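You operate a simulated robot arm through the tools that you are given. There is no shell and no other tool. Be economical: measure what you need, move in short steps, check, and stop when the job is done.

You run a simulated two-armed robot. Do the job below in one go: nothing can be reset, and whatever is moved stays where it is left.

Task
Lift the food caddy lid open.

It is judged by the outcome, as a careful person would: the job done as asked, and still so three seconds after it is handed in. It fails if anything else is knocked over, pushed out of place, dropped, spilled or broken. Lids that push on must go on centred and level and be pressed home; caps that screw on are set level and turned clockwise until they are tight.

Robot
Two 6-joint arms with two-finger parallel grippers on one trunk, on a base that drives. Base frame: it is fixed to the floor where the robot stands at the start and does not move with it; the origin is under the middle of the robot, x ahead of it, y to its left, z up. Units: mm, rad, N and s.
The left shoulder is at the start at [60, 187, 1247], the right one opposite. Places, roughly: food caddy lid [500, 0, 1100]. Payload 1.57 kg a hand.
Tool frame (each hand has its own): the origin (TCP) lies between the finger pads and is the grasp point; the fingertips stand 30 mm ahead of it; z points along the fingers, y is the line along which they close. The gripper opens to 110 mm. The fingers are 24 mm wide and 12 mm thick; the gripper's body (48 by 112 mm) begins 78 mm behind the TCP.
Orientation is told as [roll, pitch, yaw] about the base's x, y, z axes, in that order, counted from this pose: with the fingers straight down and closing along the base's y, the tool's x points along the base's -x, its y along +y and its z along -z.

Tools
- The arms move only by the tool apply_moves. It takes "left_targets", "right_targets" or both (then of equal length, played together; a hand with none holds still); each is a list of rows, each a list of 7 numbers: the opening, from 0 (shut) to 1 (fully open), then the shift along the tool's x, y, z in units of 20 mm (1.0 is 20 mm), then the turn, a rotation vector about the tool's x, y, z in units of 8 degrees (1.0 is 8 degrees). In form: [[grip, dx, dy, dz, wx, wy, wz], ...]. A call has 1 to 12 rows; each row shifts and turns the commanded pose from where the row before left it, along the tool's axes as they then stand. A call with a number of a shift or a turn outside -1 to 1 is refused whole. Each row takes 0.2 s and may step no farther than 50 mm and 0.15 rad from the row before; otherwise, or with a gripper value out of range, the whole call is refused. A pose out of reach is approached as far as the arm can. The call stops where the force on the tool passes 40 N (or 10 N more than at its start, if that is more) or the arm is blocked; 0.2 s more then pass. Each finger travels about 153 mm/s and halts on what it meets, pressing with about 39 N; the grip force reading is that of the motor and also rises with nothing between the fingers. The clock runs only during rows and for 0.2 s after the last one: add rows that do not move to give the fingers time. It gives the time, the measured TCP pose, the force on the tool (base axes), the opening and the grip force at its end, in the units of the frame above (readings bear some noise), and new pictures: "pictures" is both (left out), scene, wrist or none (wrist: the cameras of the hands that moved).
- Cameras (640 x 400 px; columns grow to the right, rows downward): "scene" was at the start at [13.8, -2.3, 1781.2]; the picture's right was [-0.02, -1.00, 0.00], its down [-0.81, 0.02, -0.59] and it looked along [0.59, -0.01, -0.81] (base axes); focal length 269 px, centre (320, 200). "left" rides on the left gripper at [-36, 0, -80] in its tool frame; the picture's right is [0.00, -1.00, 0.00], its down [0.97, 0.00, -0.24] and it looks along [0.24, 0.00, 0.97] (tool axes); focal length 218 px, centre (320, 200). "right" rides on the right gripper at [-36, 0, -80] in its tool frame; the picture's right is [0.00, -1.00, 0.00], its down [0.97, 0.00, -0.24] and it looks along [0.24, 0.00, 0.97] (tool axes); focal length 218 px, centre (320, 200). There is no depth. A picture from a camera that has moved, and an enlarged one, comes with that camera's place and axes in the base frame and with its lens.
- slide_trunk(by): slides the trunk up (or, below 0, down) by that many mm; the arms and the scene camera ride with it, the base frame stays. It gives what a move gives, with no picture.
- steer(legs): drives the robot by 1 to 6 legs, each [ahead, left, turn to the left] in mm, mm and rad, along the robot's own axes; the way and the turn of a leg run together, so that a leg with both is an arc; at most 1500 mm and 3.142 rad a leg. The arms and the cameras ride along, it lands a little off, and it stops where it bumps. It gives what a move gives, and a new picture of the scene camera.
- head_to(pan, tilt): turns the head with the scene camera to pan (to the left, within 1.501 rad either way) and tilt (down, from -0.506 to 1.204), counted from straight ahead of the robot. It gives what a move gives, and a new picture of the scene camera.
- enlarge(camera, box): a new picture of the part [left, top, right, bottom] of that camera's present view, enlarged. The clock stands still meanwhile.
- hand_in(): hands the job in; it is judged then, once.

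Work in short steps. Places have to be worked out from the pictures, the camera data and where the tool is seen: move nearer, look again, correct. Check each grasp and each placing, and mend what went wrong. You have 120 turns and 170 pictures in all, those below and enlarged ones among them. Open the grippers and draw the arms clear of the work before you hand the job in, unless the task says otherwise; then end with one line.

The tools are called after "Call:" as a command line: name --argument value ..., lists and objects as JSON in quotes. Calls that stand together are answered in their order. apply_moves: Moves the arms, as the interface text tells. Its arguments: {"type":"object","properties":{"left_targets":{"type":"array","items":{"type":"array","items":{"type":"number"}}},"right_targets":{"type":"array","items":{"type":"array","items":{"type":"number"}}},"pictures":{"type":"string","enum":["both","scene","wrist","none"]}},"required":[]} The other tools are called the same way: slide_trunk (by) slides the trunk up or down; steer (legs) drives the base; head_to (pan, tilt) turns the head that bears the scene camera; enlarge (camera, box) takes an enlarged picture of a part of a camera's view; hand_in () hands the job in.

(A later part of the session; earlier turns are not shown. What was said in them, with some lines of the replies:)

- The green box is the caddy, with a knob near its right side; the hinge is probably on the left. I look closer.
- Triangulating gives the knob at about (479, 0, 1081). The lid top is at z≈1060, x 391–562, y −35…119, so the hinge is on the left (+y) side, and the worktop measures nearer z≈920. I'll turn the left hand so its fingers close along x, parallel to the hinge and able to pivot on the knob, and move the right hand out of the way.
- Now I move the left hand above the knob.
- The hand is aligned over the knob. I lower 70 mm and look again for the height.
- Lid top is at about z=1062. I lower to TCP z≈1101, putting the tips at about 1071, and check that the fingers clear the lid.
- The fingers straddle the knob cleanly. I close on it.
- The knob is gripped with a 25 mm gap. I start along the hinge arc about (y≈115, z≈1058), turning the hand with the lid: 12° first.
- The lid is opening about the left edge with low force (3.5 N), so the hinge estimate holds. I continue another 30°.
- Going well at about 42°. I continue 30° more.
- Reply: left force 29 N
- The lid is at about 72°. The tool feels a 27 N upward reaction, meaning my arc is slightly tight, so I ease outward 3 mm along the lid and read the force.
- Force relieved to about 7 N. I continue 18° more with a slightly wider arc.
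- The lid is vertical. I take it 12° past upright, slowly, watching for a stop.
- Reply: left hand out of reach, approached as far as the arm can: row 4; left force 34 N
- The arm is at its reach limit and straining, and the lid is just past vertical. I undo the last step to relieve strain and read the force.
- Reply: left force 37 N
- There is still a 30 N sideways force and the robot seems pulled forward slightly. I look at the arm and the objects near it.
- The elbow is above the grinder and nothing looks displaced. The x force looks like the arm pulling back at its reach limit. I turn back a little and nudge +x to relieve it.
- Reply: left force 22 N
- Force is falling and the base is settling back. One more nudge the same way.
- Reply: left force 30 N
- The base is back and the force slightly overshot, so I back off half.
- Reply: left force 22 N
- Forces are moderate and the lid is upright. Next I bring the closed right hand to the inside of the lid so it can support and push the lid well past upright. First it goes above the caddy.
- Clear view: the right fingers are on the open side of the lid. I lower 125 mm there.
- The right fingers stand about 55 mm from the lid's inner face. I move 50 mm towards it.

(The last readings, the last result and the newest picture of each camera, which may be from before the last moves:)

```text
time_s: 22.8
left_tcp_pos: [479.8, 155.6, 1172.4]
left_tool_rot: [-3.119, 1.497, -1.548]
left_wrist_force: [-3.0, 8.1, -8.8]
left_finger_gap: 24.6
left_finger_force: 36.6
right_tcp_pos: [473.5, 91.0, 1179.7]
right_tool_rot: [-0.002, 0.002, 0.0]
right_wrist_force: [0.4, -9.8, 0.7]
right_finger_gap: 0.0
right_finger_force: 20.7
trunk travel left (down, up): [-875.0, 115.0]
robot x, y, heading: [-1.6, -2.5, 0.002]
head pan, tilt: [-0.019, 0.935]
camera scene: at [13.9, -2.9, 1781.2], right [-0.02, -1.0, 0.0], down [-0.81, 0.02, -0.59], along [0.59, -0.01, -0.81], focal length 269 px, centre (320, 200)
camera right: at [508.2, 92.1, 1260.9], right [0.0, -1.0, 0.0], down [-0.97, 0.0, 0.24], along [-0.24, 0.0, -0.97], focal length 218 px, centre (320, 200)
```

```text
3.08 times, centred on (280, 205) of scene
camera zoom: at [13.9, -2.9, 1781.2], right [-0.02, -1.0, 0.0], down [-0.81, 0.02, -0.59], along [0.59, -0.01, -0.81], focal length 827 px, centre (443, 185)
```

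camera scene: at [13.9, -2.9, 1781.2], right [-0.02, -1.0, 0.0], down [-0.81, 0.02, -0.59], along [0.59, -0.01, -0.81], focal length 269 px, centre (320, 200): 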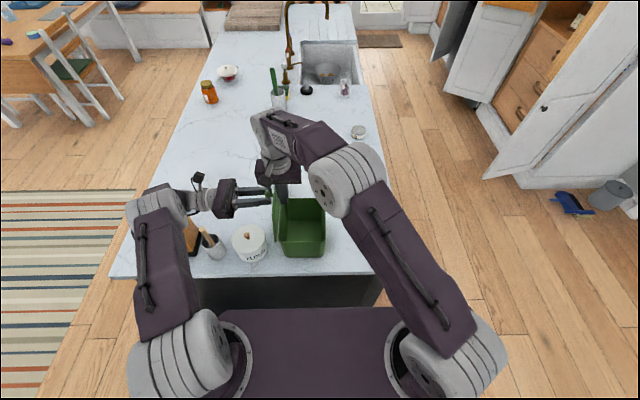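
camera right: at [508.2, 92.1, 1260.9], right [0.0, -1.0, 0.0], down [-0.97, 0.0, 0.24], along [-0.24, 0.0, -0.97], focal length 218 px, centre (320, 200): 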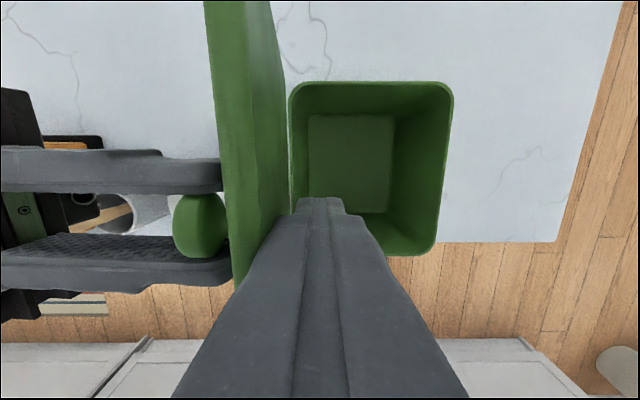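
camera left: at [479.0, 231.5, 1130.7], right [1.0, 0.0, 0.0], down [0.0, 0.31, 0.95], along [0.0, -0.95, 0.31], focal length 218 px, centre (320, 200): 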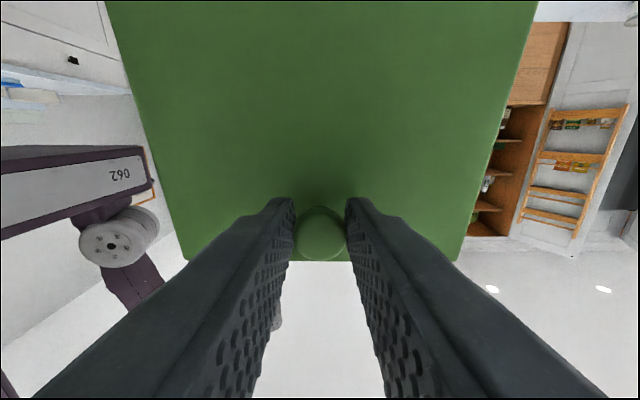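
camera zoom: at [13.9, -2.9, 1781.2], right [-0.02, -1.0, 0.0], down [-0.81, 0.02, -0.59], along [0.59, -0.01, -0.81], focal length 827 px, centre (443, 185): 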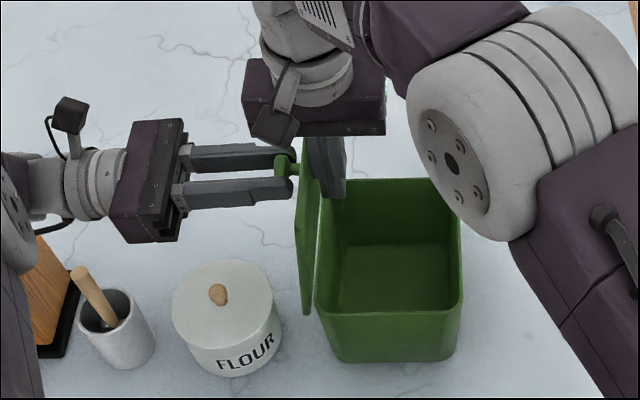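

The right hand touches the lid with about 10 N and supports it. Now I open the left gripper.

Call:
apply_moves --left_targets '[[0.6, 0, 0, 0, 0, 0, 0], [0.6, 0, 0, 0, 0, 0, 0]]' --pictures "scene"

```text
time_s: 23.4
left_tcp_pos: [479.3, 155.7, 1173.2]
left_tool_rot: [-3.113, 1.496, -1.544]
left_wrist_force: [0.0, 0.5, -0.4]
left_finger_gap: 65.9
left_finger_force: 0.1
right_tcp_pos: [473.2, 93.0, 1181.1]
right_tool_rot: [-0.002, 0.001, 0.0]
right_wrist_force: [0.7, 0.1, -0.9]
right_finger_gap: 0.0
right_finger_force: 21.0
trunk travel left (down, up): [-875.0, 115.0]
robot x, y, heading: [1.0, 2.6, 0.002]
head pan, tilt: [-0.019, 0.935]
camera scene: at [14.0, -2.4, 1781.2], right [-0.02, -1.0, 0.0], down [-0.81, 0.02, -0.59], along [0.59, -0.01, -0.81], focal length 269 px, centre (320, 200)
```

scene: 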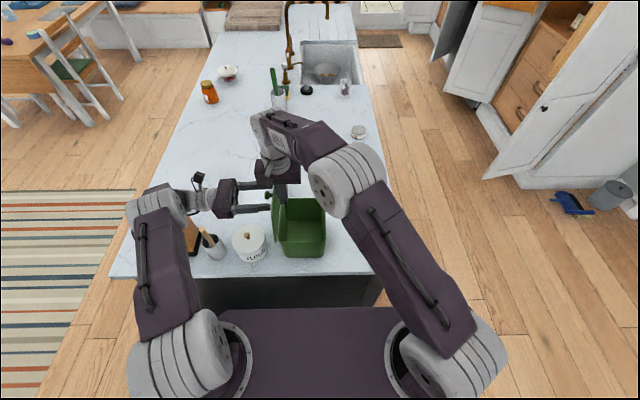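

The lid stays with no load on the right hand. I withdraw the left hand up and away from the lid.

Call:
apply_moves --left_targets '[[0.6, 0.2, 0, -0.8, 0, 0, 0], [0.6, 0.4, 0, -0.8, 0, 0, 0], [0.6, 0.9, 0, -0.5, 0, 0, 0], [0.6, 0.9, 0, -0.5, 0, 0, 0], [0.6, 0.9, 0, -0.5, 0, 0, 0], [0.6, 0.9, 0, 0, 0, 0, 0]]'

```text
time_s: 24.8
left_tcp_pos: [469.8, 205.3, 1251.8]
left_tool_rot: [-3.118, 1.501, -1.543]
left_wrist_force: [0.4, 0.9, 0.5]
left_finger_gap: 66.1
left_finger_force: 0.1
left hand out of reach, approached as far as the arm can: row 4, 5, 6
right_tcp_pos: [474.1, 92.9, 1179.9]
right_tool_rot: [0.0, 0.0, 0.0]
right_wrist_force: [-0.5, -0.4, 0.0]
right_finger_gap: 0.2
right_finger_force: 21.1
trunk travel left (down, up): [-875.0, 115.0]
robot x, y, heading: [0.5, -0.6, -0.001]
head pan, tilt: [-0.019, 0.935]
camera scene: at [13.5, -2.8, 1781.2], right [-0.02, -1.0, 0.0], down [-0.81, 0.02, -0.59], along [0.59, -0.01, -0.81], focal length 269 px, centre (320, 200)
camera left: at [469.3, 281.8, 1210.1], right [1.0, 0.0, 0.0], down [0.0, 0.31, 0.95], along [0.0, -0.95, 0.31], focal length 218 px, centre (320, 200)
```

scene: 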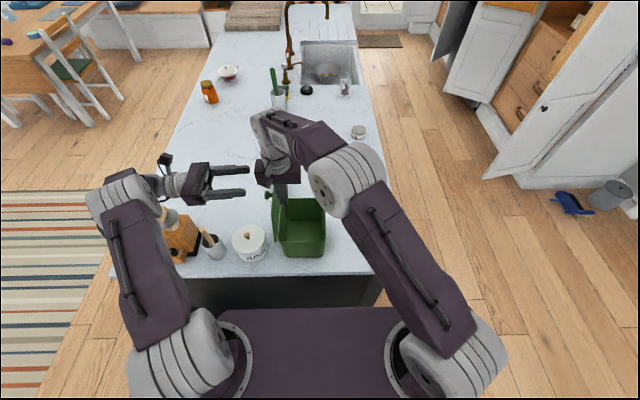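
left: 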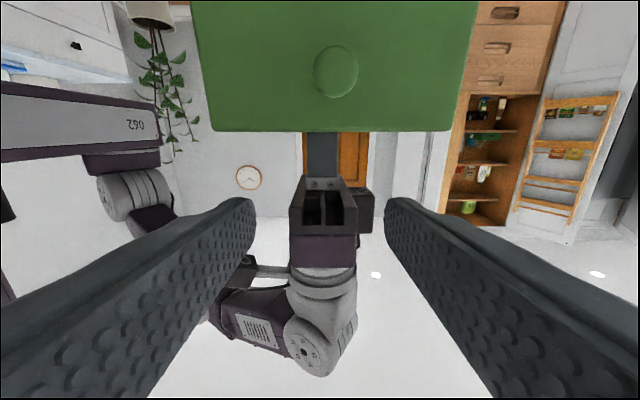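

The left hand is clear and the neighbouring items are undisturbed. I turn the left hand back to pointing down, which keeps it away from the lid.

Call:
apply_moves --left_targets '[[0.6, 0.2, 0, 0, 0, -0.95, 0], [0.6, 0.2, 0, 0, 0, -0.95, 0], [0.6, 0.2, 0, 0, 0, -0.95, 0], [0.6, 0, 0, -0.2, 0, -0.95, 0], [0.6, 0, 0, -0.2, 0, -0.95, 0], [0.6, 0, 0, -0.2, 0, -0.95, 0], [0.6, 0, 0, -0.5, 0, -0.95, 0], [0.6, -0.3, 0, -0.5, 0, -0.95, 0], [0.6, -0.3, 0, -0.5, 0, -0.95, 0], [0.6, -0.3, 0, -0.5, 0, -0.95, 0], [0.6, -0.3, 0, -0.5, 0, -0.95, 0]]'

```text
time_s: 27.2
left_tcp_pos: [470.1, 263.2, 1297.4]
left_tool_rot: [-0.002, 0.184, 1.57]
left_wrist_force: [-0.3, 0.3, 0.2]
left_finger_gap: 65.7
left_finger_force: 0.1
right_tcp_pos: [473.0, 92.4, 1181.4]
right_tool_rot: [0.001, -0.001, 0.0]
right_wrist_force: [0.1, -0.2, 0.2]
right_finger_gap: 0.3
right_finger_force: 21.4
trunk travel left (down, up): [-875.0, 115.0]
robot x, y, heading: [3.2, 2.4, -0.001]
head pan, tilt: [-0.019, 0.935]
camera scene: at [13.4, -3.4, 1781.2], right [-0.02, -1.0, 0.0], down [-0.81, 0.02, -0.59], along [0.59, -0.01, -0.81], focal length 269 px, centre (320, 200)
camera left: at [469.4, 311.5, 1369.6], right [1.0, 0.0, 0.0], down [0.0, -0.91, 0.41], along [0.0, -0.41, -0.91], focal length 218 px, centre (320, 200)
```

scene: 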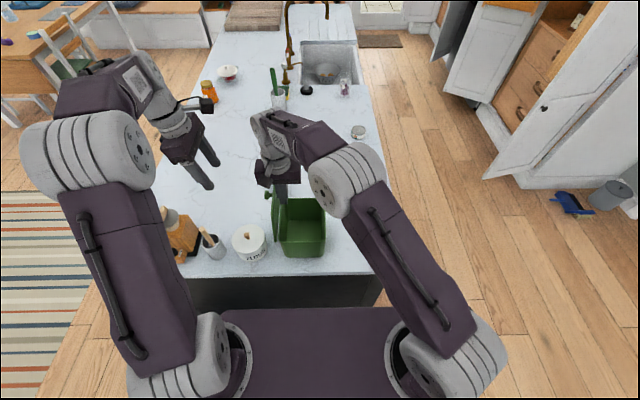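
left: 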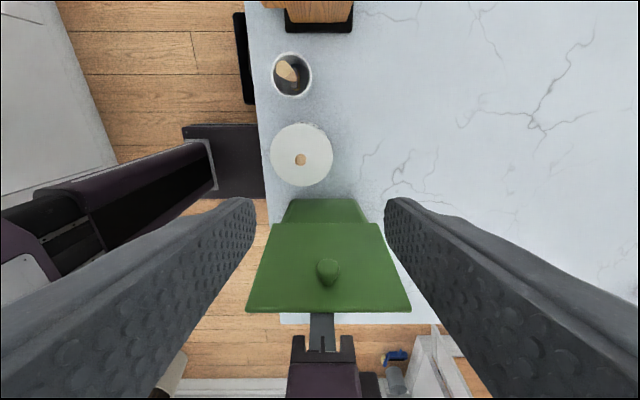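

Now I push the lid gently 20 mm further over with the right hand, watching for the hinge stop, and draw the left hand further off.

Call:
apply_moves --right_targets '[[0, 0, 0.25, 0, 0, 0, 0], [0, 0, 0.25, 0, 0, 0, 0], [0, 0, 0.25, 0, 0, 0, 0], [0, 0, 0.25, 0, 0, 0, 0]]' --left_targets '[[0.6, -0.7, 0, -0.8, 0, 0, 0], [0.6, -0.7, 0, -0.8, 0, 0, 0], [0.6, -0.5, 0, -0.8, 0, 0, 0], [0.6, -0.5, 0, -0.8, 0, 0, 0]]'

Call:
enlarge --camera "scene" --box '[200, 140, 360, 270]'

```text
time_s: 28.2
left_tcp_pos: [471.3, 323.8, 1351.0]
left_tool_rot: [-0.001, 0.187, 1.568]
left_wrist_force: [0.4, 0.5, 1.0]
left_finger_gap: 65.7
left_finger_force: 0.0
right_tcp_pos: [473.3, 113.5, 1178.9]
right_tool_rot: [-0.001, 0.0, 0.001]
right_wrist_force: [0.4, 1.8, 0.5]
right_finger_gap: 0.1
right_finger_force: 21.4
trunk travel left (down, up): [-875.0, 115.0]
robot x, y, heading: [-0.5, -1.6, 0.001]
head pan, tilt: [-0.019, 0.935]
camera scene: at [14.1, -1.1, 1781.2], right [-0.02, -1.0, 0.0], down [-0.81, 0.02, -0.59], along [0.59, -0.01, -0.81], focal length 269 px, centre (320, 200)
camera right: at [508.5, 114.1, 1260.6], right [0.0, -1.0, 0.0], down [-0.97, 0.0, 0.24], along [-0.24, 0.0, -0.97], focal length 218 px, centre (320, 200)
camera left: at [470.1, 372.8, 1422.8], right [1.0, 0.0, 0.0], down [0.0, -0.91, 0.42], along [0.0, -0.42, -0.91], focal length 218 px, centre (320, 200)
```

scene: 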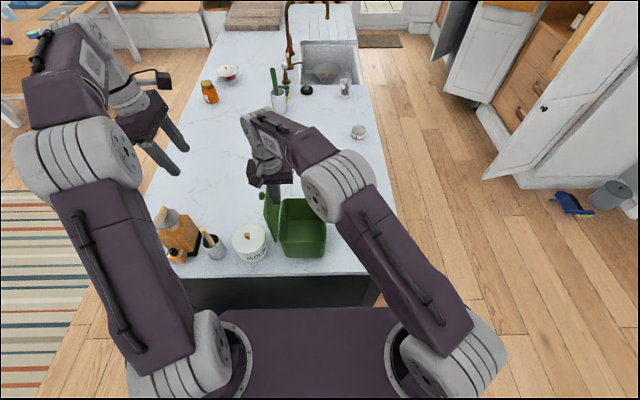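
right: 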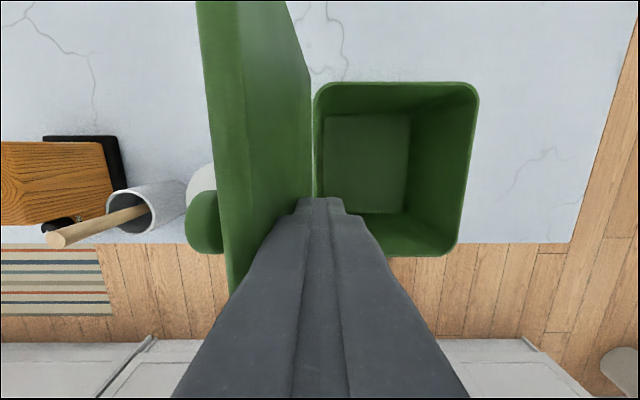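
left: 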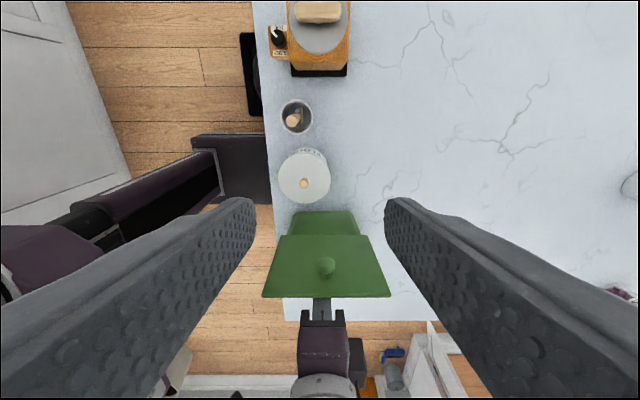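

```text
3.08 times, centred on (280, 205) of scene
camera zoom: at [14.1, -1.1, 1781.2], right [-0.02, -1.0, 0.0], down [-0.81, 0.02, -0.59], along [0.59, -0.01, -0.81], focal length 827 px, centre (443, 185)
```

zoom: 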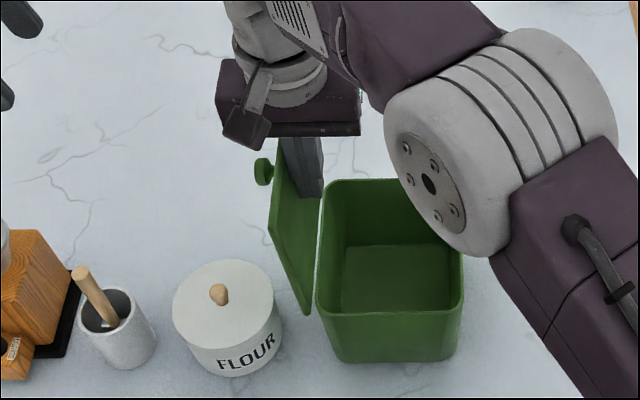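

The lid is now clearly past vertical, at about 100–105°, with almost no force. I back the right hand off to see whether the lid stays.

Call:
apply_moves --right_targets '[[0, 0, -0.5, 0, 0, 0, 0], [0, 0, -0.5, 0, 0, 0, 0], [0, 0, -0.5, 0, 0, 0, 0], [0, 0, -0.5, 0, 0, 0, 0], [0, 0, -0.5, 0, 0, 0, 0]]'

Call:
enlarge --camera "scene" --box '[200, 140, 360, 270]'

```text
time_s: 29.4
left_tcp_pos: [470.0, 322.0, 1350.4]
left_tool_rot: [-0.003, 0.187, 1.57]
left_wrist_force: [0.0, -0.3, -0.7]
left_finger_gap: 66.0
left_finger_force: 0.1
right_tcp_pos: [472.5, 63.7, 1180.4]
right_tool_rot: [0.001, 0.0, 0.001]
right_wrist_force: [0.1, -0.2, 0.3]
right_finger_gap: 0.3
right_finger_force: 21.3
trunk travel left (down, up): [-875.0, 115.0]
robot x, y, heading: [1.7, 3.5, 0.006]
head pan, tilt: [-0.019, 0.935]
camera scene: at [13.9, -2.8, 1781.2], right [-0.02, -1.0, 0.0], down [-0.81, 0.02, -0.59], along [0.59, -0.01, -0.81], focal length 269 px, centre (320, 200)
camera right: at [507.7, 63.4, 1260.5], right [0.0, -1.0, 0.0], down [-0.97, 0.0, 0.24], along [-0.24, 0.0, -0.97], focal length 218 px, centre (320, 200)
```

scene: 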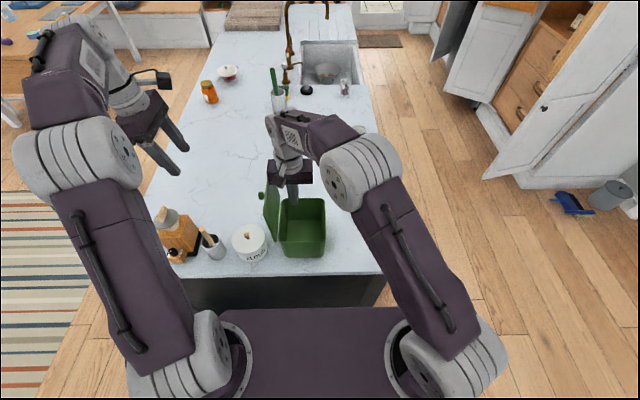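
right: 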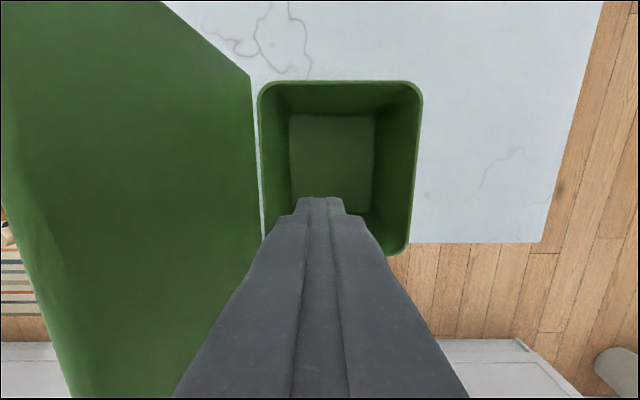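

```text
3.08 times, centred on (280, 205) of scene
camera zoom: at [13.9, -2.8, 1781.2], right [-0.02, -1.0, 0.0], down [-0.81, 0.02, -0.59], along [0.59, -0.01, -0.81], focal length 827 px, centre (443, 185)
```

zoom: 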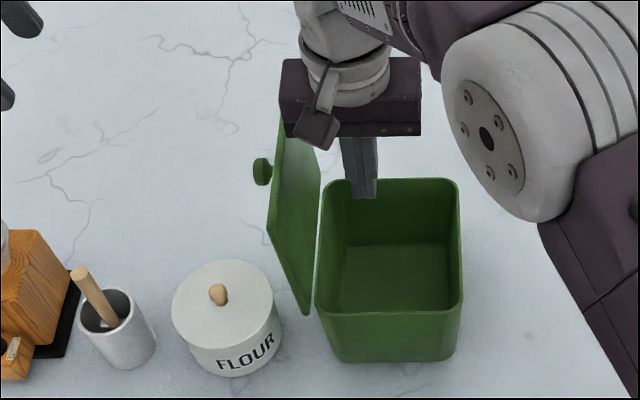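

The lid stays put by itself, past vertical. I raise the right hand and draw it off to the side.

Call:
apply_moves --right_targets '[[0, 0, -0.2, -1, 0, 0, 0], [0, 0, -0.2, -1, 0, 0, 0], [0, 0, -0.2, -1, 0, 0, 0], [0, 0, -0.2, -1, 0, 0, 0], [0, 0, -0.3, -1, 0, 0, 0], [0, 0.0, -0.8, -1, 0, 0, 0], [0.5, 0.3, -1, -0.7, 0, 0, 0], [0.5, 0.3, -1, -0.7, 0, 0, 0], [0.5, 0.4, -1, -0.5, 0, 0, 0], [0.5, 0.4, -1, -0.5, 0, 0, 0], [0.5, 0.4, -1, 0, 0, 0, 0], [0.5, 0.4, -1, 0, 0, 0, 0]]' --pictures "none"

Call:
apply_moves --right_targets '[[1, 0.4, -1, 0, 0, 0, 0], [1, 0.4, -1, 0, 0, 0, 0], [1, 0.4, -1, 0, 0, 0, 0], [1, 0.4, -1, 0, 0, 0, 0], [1, 0.4, -1, 0, 0, 0, 0], [1, 0.4, -1, 0, 0, 0, 0], [1, 0, 0, 0, 0, 0, 0], [1, 0, 0, 0, 0, 0, 0]]' --left_targets '[[1, 0, 0, 0, 0, 0, 0], [1, 0, 0, 0, 0, 0, 0], [1, 0, 0, 0, 0, 0, 0], [1, 0, 0, 0, 0, 0, 0], [1, 0, 0, 0, 0, 0, 0], [1, 0, 0, 0, 0, 0, 0], [1, 0, 0, 0, 0, 0, 0], [1, 0, 0, 0, 0, 0, 0]]' --pictures "scene"

Call:
enlarge --camera "scene" --box '[140, 140, 360, 280]'

```text
time_s: 32.0
left_tcp_pos: [470.0, 322.2, 1351.6]
left_tool_rot: [-0.001, 0.185, 1.571]
left_wrist_force: [-0.3, 0.1, -0.7]
left_finger_gap: 65.9
left_finger_force: 0.1
right_tcp_pos: [428.2, -95.9, 1347.3]
right_tool_rot: [-0.001, 0.0, 0.002]
right_wrist_force: [0.1, 0.2, -0.7]
right_finger_gap: 54.9
right_finger_force: 0.0
trunk travel left (down, up): [-875.0, 115.0]
robot x, y, heading: [-2.0, 3.1, -0.001]
head pan, tilt: [-0.019, 0.935]
```

```text
time_s: 33.8
left_tcp_pos: [470.7, 322.5, 1349.8]
left_tool_rot: [-0.002, 0.185, 1.569]
left_wrist_force: [0.7, 0.6, -0.2]
left_finger_gap: 109.8
left_finger_force: 0.1
right_tcp_pos: [380.5, -213.9, 1349.8]
right_tool_rot: [-0.002, 0.001, 0.002]
right_wrist_force: [-0.1, 0.5, -0.1]
right_finger_gap: 109.9
right_finger_force: 0.0
trunk travel left (down, up): [-875.0, 115.0]
robot x, y, heading: [-0.9, 3.5, 0.004]
head pan, tilt: [-0.019, 0.935]
camera scene: at [13.9, -2.1, 1781.2], right [-0.02, -1.0, 0.0], down [-0.81, 0.02, -0.59], along [0.59, -0.01, -0.81], focal length 269 px, centre (320, 200)
```

scene: 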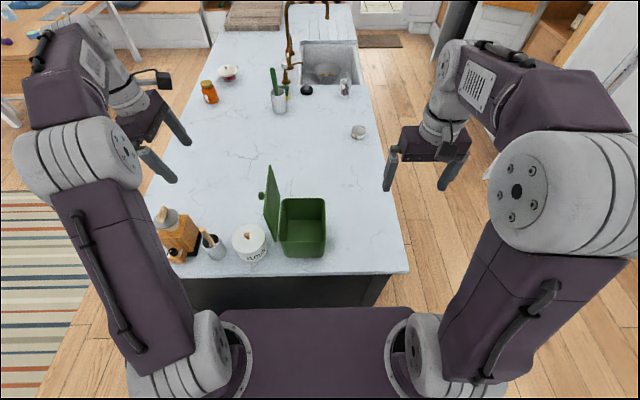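

```text
2.86 times, centred on (250, 210) of scene
camera zoom: at [13.9, -2.1, 1781.2], right [-0.02, -1.0, 0.0], down [-0.81, 0.02, -0.59], along [0.59, -0.01, -0.81], focal length 768 px, centre (520, 171)
```

zoom: 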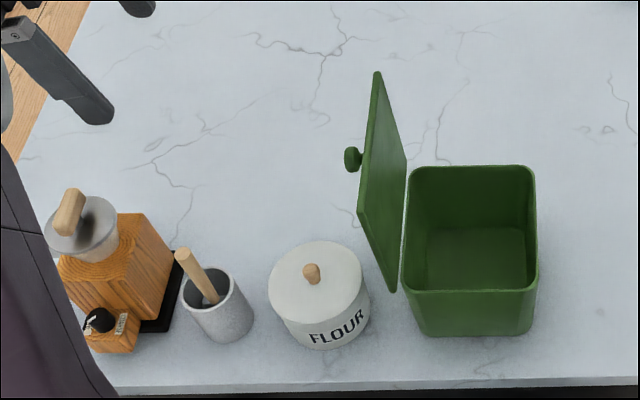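

The lid stands open past vertical without support, everything else is in place, and both hands are open and clear.

Call:
hand_in

```text
The job is handed in.
```

The food caddy lid is open: it stood just past vertical on its own for several seconds after both hands let go. In the last picture nothing else had visibly moved, and I handed the job in with both hands open and clear.
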